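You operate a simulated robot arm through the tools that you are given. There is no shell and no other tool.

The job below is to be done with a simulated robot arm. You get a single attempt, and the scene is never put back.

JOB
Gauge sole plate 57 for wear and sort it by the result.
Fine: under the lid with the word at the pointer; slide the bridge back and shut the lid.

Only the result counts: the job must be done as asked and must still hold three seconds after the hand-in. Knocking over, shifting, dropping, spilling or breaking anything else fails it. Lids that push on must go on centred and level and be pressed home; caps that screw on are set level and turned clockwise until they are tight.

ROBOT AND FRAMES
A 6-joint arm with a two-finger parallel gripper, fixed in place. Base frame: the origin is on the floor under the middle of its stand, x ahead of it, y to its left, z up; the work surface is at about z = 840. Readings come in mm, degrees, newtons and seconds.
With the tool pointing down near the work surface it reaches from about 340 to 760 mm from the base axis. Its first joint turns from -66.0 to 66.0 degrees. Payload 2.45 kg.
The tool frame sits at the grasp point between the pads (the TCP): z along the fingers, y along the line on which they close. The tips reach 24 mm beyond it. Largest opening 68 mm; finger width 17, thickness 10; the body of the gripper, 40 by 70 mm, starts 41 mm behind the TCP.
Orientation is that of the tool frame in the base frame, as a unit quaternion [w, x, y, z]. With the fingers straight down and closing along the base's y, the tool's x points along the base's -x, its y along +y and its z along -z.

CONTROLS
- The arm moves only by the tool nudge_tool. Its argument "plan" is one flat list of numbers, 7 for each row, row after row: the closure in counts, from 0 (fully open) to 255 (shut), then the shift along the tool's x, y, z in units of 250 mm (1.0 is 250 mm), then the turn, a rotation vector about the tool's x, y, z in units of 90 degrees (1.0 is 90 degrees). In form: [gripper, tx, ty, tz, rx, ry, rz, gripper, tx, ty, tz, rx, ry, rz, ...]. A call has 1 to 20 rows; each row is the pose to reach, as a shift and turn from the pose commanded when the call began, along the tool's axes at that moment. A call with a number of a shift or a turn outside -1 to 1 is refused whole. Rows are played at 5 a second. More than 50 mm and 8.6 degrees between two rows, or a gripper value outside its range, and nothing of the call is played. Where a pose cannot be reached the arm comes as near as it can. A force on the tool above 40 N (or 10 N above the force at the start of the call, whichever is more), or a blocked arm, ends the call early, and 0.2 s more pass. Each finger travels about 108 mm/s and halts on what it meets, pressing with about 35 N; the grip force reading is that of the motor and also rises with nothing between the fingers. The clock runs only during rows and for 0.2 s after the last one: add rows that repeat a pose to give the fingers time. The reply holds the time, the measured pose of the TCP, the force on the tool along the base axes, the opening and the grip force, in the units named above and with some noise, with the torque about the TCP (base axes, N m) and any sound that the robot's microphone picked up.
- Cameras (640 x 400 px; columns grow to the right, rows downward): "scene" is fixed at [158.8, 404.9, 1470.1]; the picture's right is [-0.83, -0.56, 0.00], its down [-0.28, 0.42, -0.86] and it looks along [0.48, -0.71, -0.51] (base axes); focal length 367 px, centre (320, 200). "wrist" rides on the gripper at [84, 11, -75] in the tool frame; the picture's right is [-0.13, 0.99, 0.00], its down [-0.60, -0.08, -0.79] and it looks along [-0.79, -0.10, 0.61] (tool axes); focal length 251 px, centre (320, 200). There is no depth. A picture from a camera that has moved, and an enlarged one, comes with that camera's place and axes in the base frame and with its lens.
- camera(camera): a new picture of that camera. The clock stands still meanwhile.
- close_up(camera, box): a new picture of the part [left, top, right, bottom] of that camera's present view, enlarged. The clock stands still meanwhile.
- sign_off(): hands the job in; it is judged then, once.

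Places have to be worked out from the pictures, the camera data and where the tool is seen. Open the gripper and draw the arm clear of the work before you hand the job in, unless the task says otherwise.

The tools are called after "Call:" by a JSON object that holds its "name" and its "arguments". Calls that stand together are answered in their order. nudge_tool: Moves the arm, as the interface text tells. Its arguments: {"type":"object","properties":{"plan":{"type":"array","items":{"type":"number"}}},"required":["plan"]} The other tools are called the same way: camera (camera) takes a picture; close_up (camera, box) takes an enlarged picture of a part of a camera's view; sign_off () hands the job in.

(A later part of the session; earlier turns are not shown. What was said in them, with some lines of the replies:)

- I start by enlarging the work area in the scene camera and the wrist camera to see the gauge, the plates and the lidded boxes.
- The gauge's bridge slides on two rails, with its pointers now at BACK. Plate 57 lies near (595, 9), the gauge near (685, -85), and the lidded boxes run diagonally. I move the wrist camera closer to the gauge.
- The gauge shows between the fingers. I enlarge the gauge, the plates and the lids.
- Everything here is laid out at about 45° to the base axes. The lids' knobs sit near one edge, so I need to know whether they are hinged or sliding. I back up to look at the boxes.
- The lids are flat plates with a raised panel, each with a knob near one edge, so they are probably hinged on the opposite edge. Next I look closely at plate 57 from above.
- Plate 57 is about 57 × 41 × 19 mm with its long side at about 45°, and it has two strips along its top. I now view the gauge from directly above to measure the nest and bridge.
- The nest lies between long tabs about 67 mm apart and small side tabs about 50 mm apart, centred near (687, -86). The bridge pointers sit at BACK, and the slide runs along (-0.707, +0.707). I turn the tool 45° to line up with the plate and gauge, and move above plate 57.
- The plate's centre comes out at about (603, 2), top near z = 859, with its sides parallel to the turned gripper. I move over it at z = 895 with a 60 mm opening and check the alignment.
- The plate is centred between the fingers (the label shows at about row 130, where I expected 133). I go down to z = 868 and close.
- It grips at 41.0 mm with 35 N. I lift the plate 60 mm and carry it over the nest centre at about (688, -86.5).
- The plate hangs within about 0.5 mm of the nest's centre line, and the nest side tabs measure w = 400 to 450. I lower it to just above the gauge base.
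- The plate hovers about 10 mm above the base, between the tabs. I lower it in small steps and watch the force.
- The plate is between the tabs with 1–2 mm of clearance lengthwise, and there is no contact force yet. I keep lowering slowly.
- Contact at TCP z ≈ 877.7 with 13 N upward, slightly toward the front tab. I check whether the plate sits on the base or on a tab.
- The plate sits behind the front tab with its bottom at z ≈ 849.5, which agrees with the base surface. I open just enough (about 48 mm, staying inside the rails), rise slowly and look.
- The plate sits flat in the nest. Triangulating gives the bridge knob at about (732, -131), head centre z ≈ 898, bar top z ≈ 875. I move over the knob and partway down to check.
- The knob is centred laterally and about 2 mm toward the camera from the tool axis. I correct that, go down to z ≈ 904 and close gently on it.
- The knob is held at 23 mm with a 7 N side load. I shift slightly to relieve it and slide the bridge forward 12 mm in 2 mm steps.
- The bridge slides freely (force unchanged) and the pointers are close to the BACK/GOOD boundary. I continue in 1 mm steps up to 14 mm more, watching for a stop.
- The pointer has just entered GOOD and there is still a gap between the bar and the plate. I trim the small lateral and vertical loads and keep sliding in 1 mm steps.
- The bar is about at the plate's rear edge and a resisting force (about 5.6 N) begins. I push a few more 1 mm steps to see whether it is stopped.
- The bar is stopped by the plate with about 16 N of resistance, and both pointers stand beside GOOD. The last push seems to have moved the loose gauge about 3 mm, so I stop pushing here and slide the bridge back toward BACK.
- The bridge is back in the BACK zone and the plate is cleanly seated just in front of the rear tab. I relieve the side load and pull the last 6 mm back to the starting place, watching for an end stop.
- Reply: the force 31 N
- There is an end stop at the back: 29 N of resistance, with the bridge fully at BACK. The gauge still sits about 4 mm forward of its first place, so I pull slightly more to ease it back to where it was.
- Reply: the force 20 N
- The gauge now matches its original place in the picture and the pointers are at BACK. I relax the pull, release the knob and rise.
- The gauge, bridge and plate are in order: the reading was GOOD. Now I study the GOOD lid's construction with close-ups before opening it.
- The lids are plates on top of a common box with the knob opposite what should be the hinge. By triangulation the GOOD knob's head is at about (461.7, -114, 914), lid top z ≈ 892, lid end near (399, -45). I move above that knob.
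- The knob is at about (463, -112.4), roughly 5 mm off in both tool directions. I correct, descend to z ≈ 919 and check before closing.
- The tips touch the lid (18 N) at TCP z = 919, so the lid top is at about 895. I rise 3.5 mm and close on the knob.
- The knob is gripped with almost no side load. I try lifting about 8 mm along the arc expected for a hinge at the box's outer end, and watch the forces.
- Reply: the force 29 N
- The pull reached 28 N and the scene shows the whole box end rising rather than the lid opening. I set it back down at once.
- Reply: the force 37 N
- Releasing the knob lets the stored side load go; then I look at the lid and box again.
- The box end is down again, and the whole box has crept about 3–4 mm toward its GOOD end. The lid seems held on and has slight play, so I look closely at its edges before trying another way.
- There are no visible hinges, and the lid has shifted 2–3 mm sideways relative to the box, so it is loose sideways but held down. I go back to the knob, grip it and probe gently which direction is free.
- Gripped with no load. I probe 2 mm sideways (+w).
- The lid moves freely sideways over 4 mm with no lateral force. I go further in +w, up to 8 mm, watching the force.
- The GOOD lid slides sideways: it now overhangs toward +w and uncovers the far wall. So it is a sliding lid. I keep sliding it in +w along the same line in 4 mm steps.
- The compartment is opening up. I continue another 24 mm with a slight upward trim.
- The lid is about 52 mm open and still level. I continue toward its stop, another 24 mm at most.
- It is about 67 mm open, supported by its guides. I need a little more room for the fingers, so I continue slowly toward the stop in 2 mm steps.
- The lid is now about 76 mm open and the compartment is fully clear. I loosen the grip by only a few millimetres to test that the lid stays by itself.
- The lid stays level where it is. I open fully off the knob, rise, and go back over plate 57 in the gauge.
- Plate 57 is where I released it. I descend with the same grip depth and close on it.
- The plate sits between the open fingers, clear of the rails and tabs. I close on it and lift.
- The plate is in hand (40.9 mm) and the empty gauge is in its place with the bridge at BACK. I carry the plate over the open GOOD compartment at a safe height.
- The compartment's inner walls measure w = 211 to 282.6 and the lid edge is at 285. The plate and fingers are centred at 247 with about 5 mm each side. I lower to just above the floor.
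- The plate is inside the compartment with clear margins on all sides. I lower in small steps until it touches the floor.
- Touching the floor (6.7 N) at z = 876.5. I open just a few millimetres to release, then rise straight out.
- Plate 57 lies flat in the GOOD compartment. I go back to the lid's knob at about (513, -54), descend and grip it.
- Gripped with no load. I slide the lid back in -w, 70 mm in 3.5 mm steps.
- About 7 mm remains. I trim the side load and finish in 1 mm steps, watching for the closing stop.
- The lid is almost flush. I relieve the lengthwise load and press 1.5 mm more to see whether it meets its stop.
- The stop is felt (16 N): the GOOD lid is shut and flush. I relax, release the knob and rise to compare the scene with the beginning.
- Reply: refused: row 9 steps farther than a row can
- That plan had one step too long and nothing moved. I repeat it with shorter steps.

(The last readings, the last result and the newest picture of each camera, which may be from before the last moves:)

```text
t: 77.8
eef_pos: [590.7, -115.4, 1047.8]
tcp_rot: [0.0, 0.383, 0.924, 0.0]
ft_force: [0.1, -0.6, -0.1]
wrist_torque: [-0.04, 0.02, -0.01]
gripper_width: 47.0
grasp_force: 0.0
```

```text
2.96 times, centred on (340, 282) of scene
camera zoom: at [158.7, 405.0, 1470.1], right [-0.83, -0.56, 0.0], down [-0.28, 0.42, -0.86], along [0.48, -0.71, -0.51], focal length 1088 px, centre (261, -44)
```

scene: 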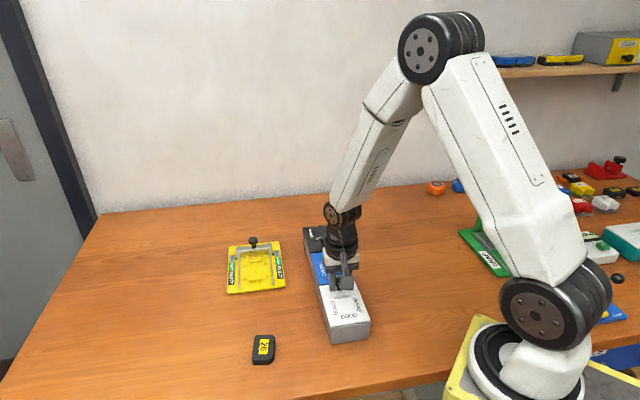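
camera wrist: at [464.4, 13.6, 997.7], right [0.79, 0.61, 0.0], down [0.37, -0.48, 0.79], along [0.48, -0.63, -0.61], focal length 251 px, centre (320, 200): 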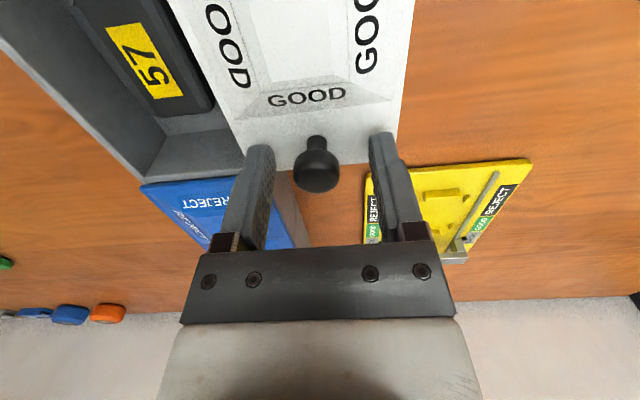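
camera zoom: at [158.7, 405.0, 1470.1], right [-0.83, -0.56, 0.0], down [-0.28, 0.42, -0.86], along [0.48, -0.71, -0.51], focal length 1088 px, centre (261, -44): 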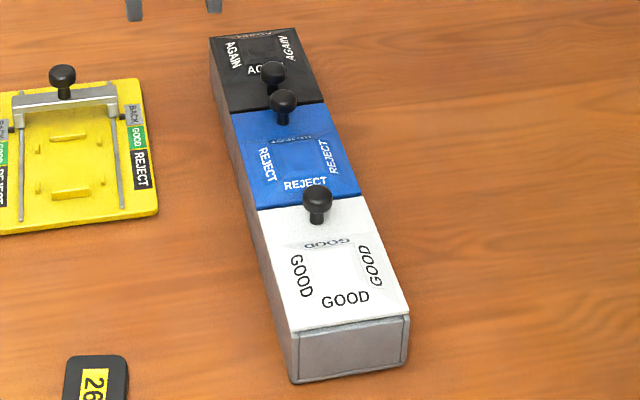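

The lid looks shut. I check its alignment with the box edges at high magnification.

Call:
{"name": "close_up", "arguments": {"camera": "scene", "box": [335, 300, 375, 345]}}

Call:
{"name": "close_up", "arguments": {"camera": "scene", "box": [310, 270, 360, 300]}}

Call:
{"name": "close_up", "arguments": {"camera": "scene", "box": [325, 310, 350, 330]}}

Call:
{"name": "close_up", "arguments": {"camera": "scene", "box": [210, 220, 310, 300]}}

```text
8.89 times, centred on (355, 322) of scene
camera zoom: at [158.7, 405.0, 1470.1], right [-0.83, -0.56, 0.0], down [-0.28, 0.42, -0.86], along [0.48, -0.71, -0.51], focal length 3266 px, centre (9, -889)
```

zoom: 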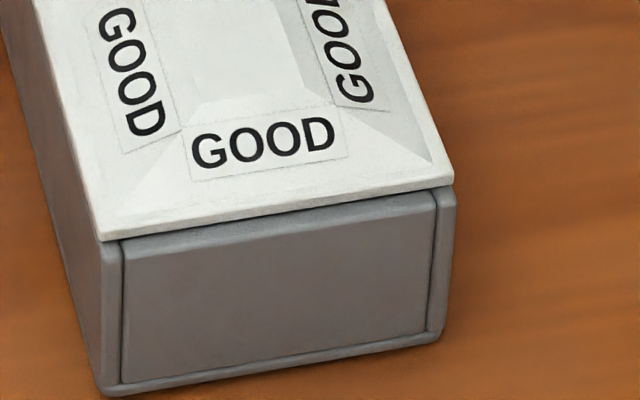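

```text
12.80 times, centred on (335, 285) of scene
camera zoom: at [158.7, 405.0, 1470.1], right [-0.83, -0.56, 0.0], down [-0.28, 0.42, -0.86], along [0.48, -0.71, -0.51], focal length 4702 px, centre (128, -888)
```

zoom: 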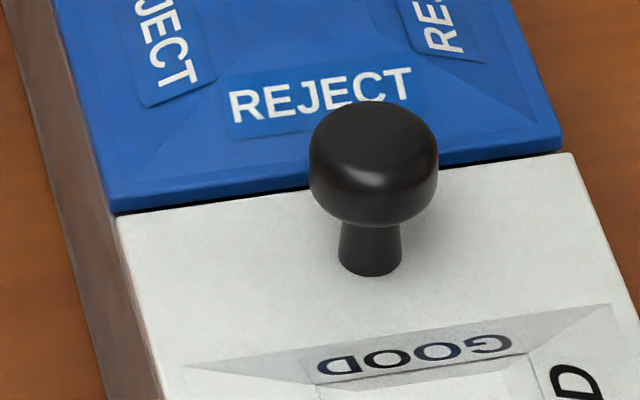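

```text
16.00 times, centred on (338, 320) of scene
camera zoom: at [158.7, 405.0, 1470.1], right [-0.83, -0.56, 0.0], down [-0.28, 0.42, -0.86], along [0.48, -0.71, -0.51], focal length 5878 px, centre (40, -1720)
```

zoom: 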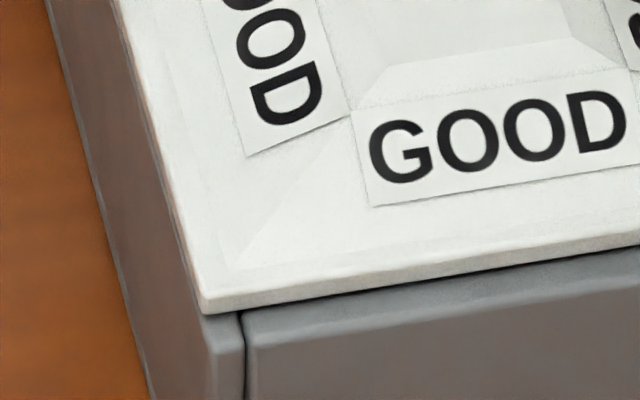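

```text
5.00 times, centred on (260, 260) of scene
camera zoom: at [158.7, 405.0, 1470.1], right [-0.83, -0.56, 0.0], down [-0.28, 0.42, -0.86], along [0.48, -0.71, -0.51], focal length 1837 px, centre (620, -100)
```

zoom: 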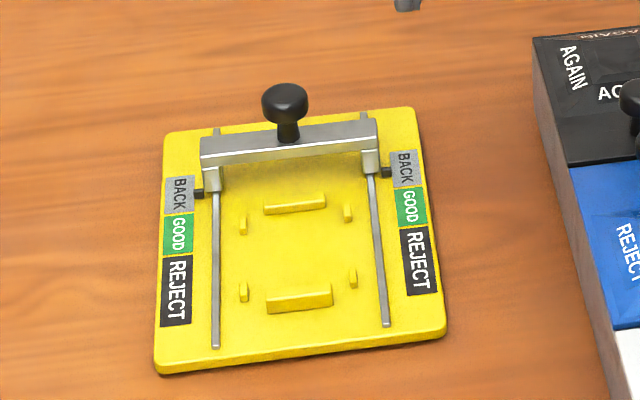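

The lid is flush all round and the gauge is in place. The box itself crept about 4 mm toward its GOOD end during my first lift, so I will nudge it back with closed fingers against its end face. First I go to a point in front of that face.

Call:
{"name": "nudge_tool", "arguments": {"plan": [160, 0.143, -0.06, 0, 0, 0, 0, 255, 0.286, -0.119, 0, 0, 0, 0, 255, 0.428, -0.179, 0, 0, 0, 0, 255, 0.571, -0.238, 0, 0, 0, 0, 255, 0.714, -0.298, 0, 0, 0, 0, 255, 0.857, -0.357, 0, 0, 0, 0, 255, 0.857, -0.357, 0.16, 0, 0, 0, 255, 0.857, -0.357, 0.3, 0, 0, 0, 255, 0.857, -0.357, 0.4, 0, 0, 0]}}

Call:
{"name": "camera", "arguments": {"camera": "wrist"}}

Call:
{"name": "camera", "arguments": {"camera": "scene"}}

```text
t: 79.8
eef_pos: [376.0, -26.6, 946.7]
tcp_rot: [0.0, 0.382, 0.924, 0.001]
ft_force: [0.1, 0.0, 0.0]
wrist_torque: [0.0, 0.04, -0.03]
gripper_width: 0.0
grasp_force: 23.3
```

```text
taken
camera wrist: at [323.6, 39.9, 1022.5], right [0.79, 0.61, 0.0], down [0.37, -0.48, 0.79], along [0.48, -0.63, -0.61], focal length 251 px, centre (320, 200)
```

wrist: 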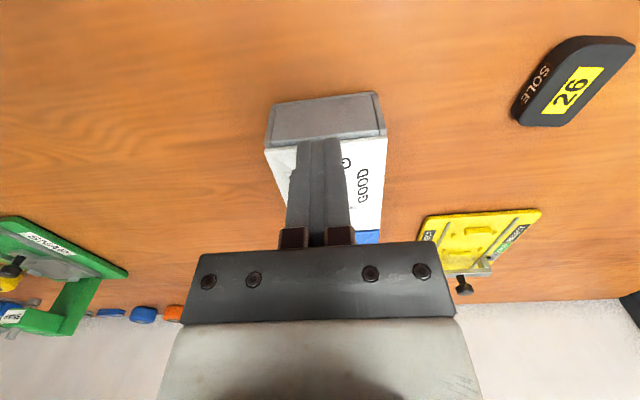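

```text
taken
```

scene: 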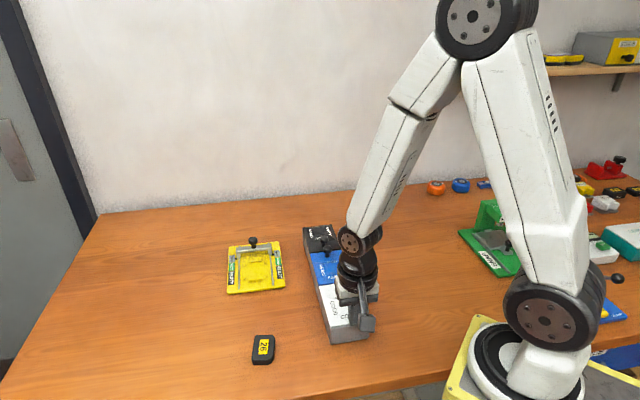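

The end face is at about s = -310.5, with my finger face about 17 mm away from it. I lower to z ≈ 885 and approach the face slowly until contact.

Call:
{"name": "nudge_tool", "arguments": {"plan": [255, 0, 0, 0.1, 0, 0, 0, 255, 0, 0, 0.2, 0, 0, 0, 255, 0, 0, 0.247, 0, 0, 0, 255, -0.02, 0, 0.247, 0, 0, 0, 255, -0.04, 0, 0.247, 0, 0, 0, 255, -0.052, 0, 0.247, 0, 0, 0, 255, -0.052, 0, 0.247, 0, 0, 0]}}

Call:
{"name": "camera", "arguments": {"camera": "wrist"}}

```text
t: 81.4
eef_pos: [382.0, -33.2, 884.6]
tcp_rot: [-0.004, 0.382, 0.924, -0.001]
ft_force: [-11.4, 18.9, 4.9]
wrist_torque: [-0.07, -0.11, 0.22]
gripper_width: 0.0
grasp_force: 23.8
```

```text
taken
camera wrist: at [331.1, 31.5, 959.7], right [0.79, 0.61, -0.01], down [0.38, -0.48, 0.79], along [0.48, -0.63, -0.61], focal length 251 px, centre (320, 200)
```

wrist: 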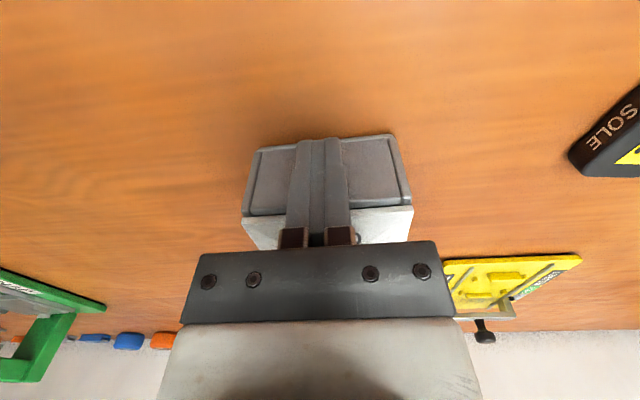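

Contact is made (about 21 N). I push on in small steps and watch for the box to move.

Call:
{"name": "nudge_tool", "arguments": {"plan": [255, -0.003, 0, 0, 0, 0, 0, 255, -0.006, 0, 0, 0, 0, 0, 255, -0.006, 0, 0, 0, 0, 0]}}

Call:
{"name": "close_up", "arguments": {"camera": "scene", "box": [295, 215, 365, 285]}}

```text
t: 82.2
eef_pos: [383.3, -35.6, 884.9]
tcp_rot: [-0.002, 0.383, 0.924, -0.002]
ft_force: [-14.3, 12.1, 0.1]
wrist_torque: [-0.03, 0.0, 0.16]
gripper_width: 0.0
grasp_force: 23.6
```

```text
5.71 times, centred on (330, 250) of scene
camera zoom: at [158.4, 405.3, 1470.0], right [-0.83, -0.56, 0.0], down [-0.28, 0.42, -0.86], along [0.48, -0.71, -0.51], focal length 2099 px, centre (263, -86)
```

zoom: 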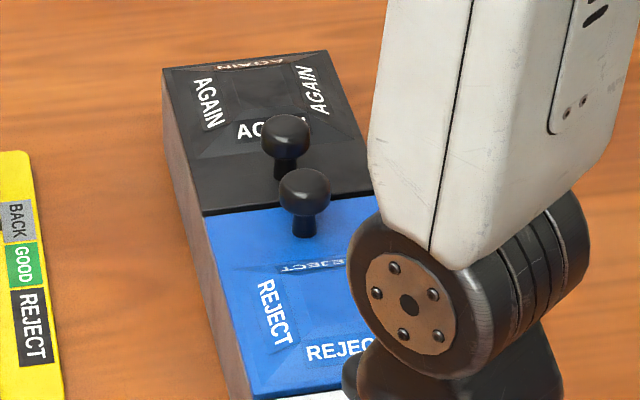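

The box has moved back about 3 mm, with about 2 mm left. One more small push.

Call:
{"name": "nudge_tool", "arguments": {"plan": [255, -0.003, 0, 0, 0, 0, 0, 255, -0.006, 0, 0, 0, 0, 0, 255, -0.006, 0, 0, 0, 0, 0]}}

Call:
{"name": "close_up", "arguments": {"camera": "scene", "box": [295, 215, 365, 285]}}

```text
t: 83.0
eef_pos: [385.1, -36.5, 886.6]
tcp_rot: [-0.001, 0.382, 0.924, 0.0]
ft_force: [-14.3, 15.6, 4.1]
wrist_torque: [-0.04, -0.06, 0.15]
gripper_width: 0.0
grasp_force: 23.6
```

```text
5.71 times, centred on (330, 250) of scene
camera zoom: at [158.3, 405.3, 1470.0], right [-0.83, -0.56, 0.0], down [-0.28, 0.42, -0.86], along [0.48, -0.71, -0.51], focal length 2099 px, centre (263, -86)
```

zoom: 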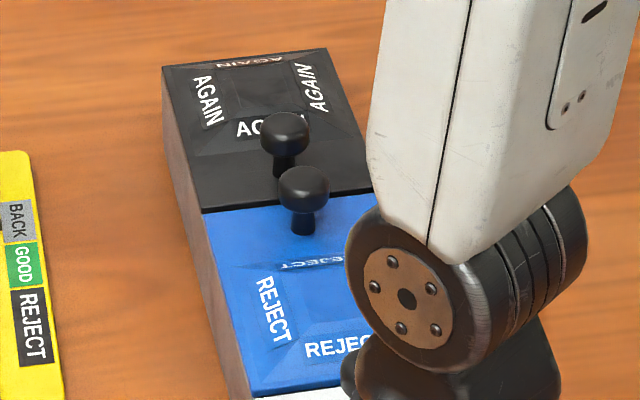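

The box now matches its starting place in the picture. I back off, rise and move clear.

Call:
{"name": "nudge_tool", "arguments": {"plan": [255, 0.02, 0, 0, 0, 0, 0, 255, 0.06, 0, 0, 0, 0, 0, 255, 0.06, 0, -0.16, 0, 0, 0, 255, 0.06, 0, -0.34, 0, 0, 0, 200, 0.06, 0, -0.52, 0, 0, 0, 120, 0.06, 0, -0.7, 0, 0, 0, 40, 0.06, 0, -0.86, 0, 0, 0, 0, -0.08, 0, -0.92, 0, 0, 0, 0, -0.24, 0, -0.92, 0, 0, 0, 0, -0.42, 0, -0.92, 0, 0, 0, 0, -0.42, 0, -0.92, 0, 0, 0]}}

Call:
{"name": "camera", "arguments": {"camera": "scene"}}

Call:
{"name": "close_up", "arguments": {"camera": "scene", "box": [315, 275, 375, 345]}}

Call:
{"name": "close_up", "arguments": {"camera": "scene", "box": [295, 215, 365, 285]}}

Call:
{"name": "close_up", "arguments": {"camera": "scene", "box": [210, 220, 310, 300]}}

Call:
{"name": "camera", "arguments": {"camera": "wrist"}}

```text
t: 85.4
eef_pos: [458.6, -114.9, 1118.6]
tcp_rot: [0.0, 0.383, 0.924, 0.0]
ft_force: [-0.6, 0.0, 0.7]
wrist_torque: [0.01, 0.01, -0.01]
gripper_width: 67.9
grasp_force: 0.2
```

```text
taken
```

scene: 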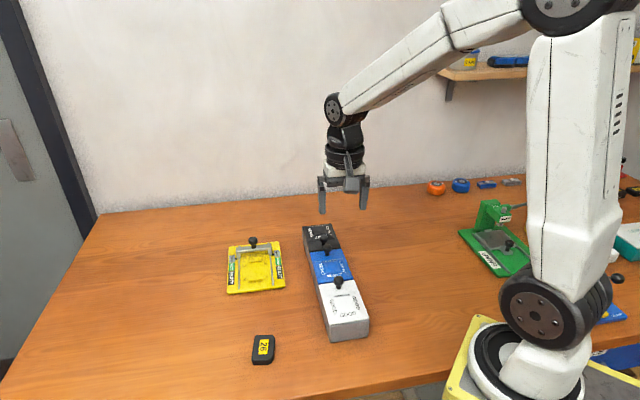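

```text
5.71 times, centred on (345, 310) of scene
camera zoom: at [158.8, 404.9, 1470.1], right [-0.83, -0.56, 0.0], down [-0.28, 0.42, -0.86], along [0.48, -0.71, -0.51], focal length 2099 px, centre (177, -429)
```

zoom: 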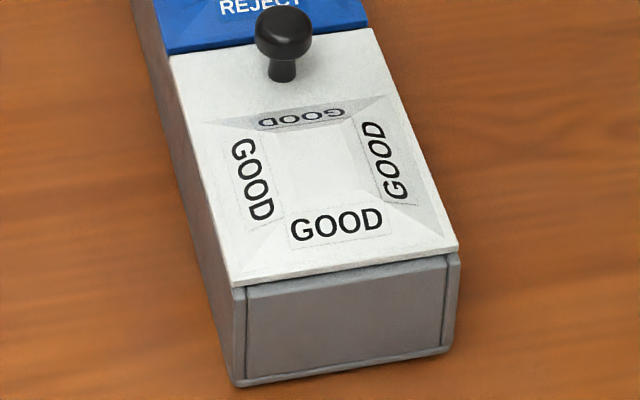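

```text
5.71 times, centred on (330, 250) of scene
camera zoom: at [158.8, 404.9, 1470.1], right [-0.83, -0.56, 0.0], down [-0.28, 0.42, -0.86], along [0.48, -0.71, -0.51], focal length 2099 px, centre (263, -86)
```

zoom: 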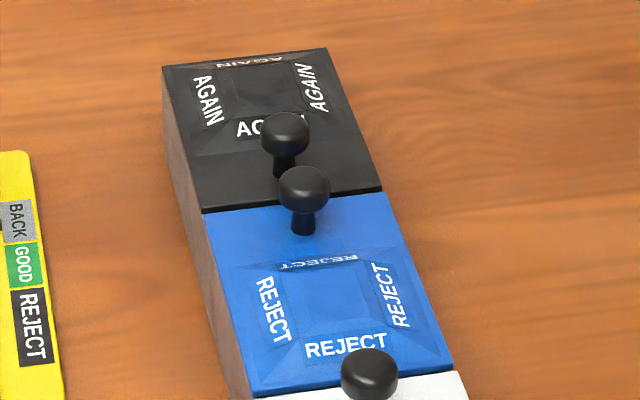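

```text
5.00 times, centred on (260, 260) of scene
camera zoom: at [158.8, 404.9, 1470.1], right [-0.83, -0.56, 0.0], down [-0.28, 0.42, -0.86], along [0.48, -0.71, -0.51], focal length 1837 px, centre (620, -100)
```

zoom: 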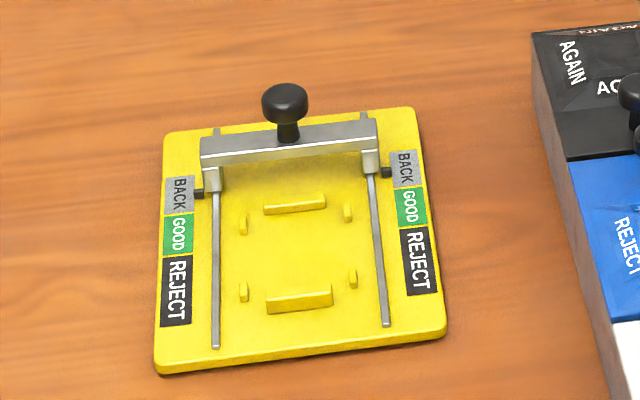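

```text
taken
camera wrist: at [407.9, -47.5, 1192.7], right [0.79, 0.61, 0.0], down [0.37, -0.48, 0.79], along [0.48, -0.63, -0.61], focal length 251 px, centre (320, 200)
```

wrist: 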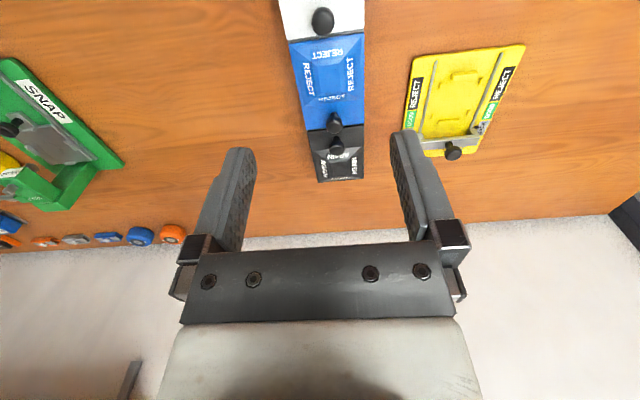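

Plate 57 is in the GOOD compartment with the lid shut against its stop, the bridge is at BACK, and the gauge and box look to be in their original places. The gripper is open and clear of the work, so I hand the job in.

Call:
{"name": "sign_off", "arguments": {}}

```text
The job is handed in.
```

I gauged sole plate 57, it read GOOD, and it is now in the GOOD compartment with the lid slid shut against its stop. The job is handed in; I have no verdict back.

- **Reading:** with the plate flat in the nest, the bridge stopped against it and both pointers stood at GOOD. It did not pass over the plate towards REJECT.
- **Bridge:** it is back at its end stop, with both pointers at BACK.
- **Gauge shift:** the push against the plate moved the loose gauge about 3–4 mm. I eased it back, and it matches its original place in the pictures to within about 1 mm.
- **Box shift:** the lids slide sideways, but I first tried lifting the GOOD lid by its knob. That raised that end of the box about 5 mm and let the box creep about 4 mm. I lowered it at once and later pushed it back. It now matches its starting place, apart from possibly a very slight turn.
- **Everything else:** I did not touch plate 26 or the other two lids. The gripper is open and the arm is clear.
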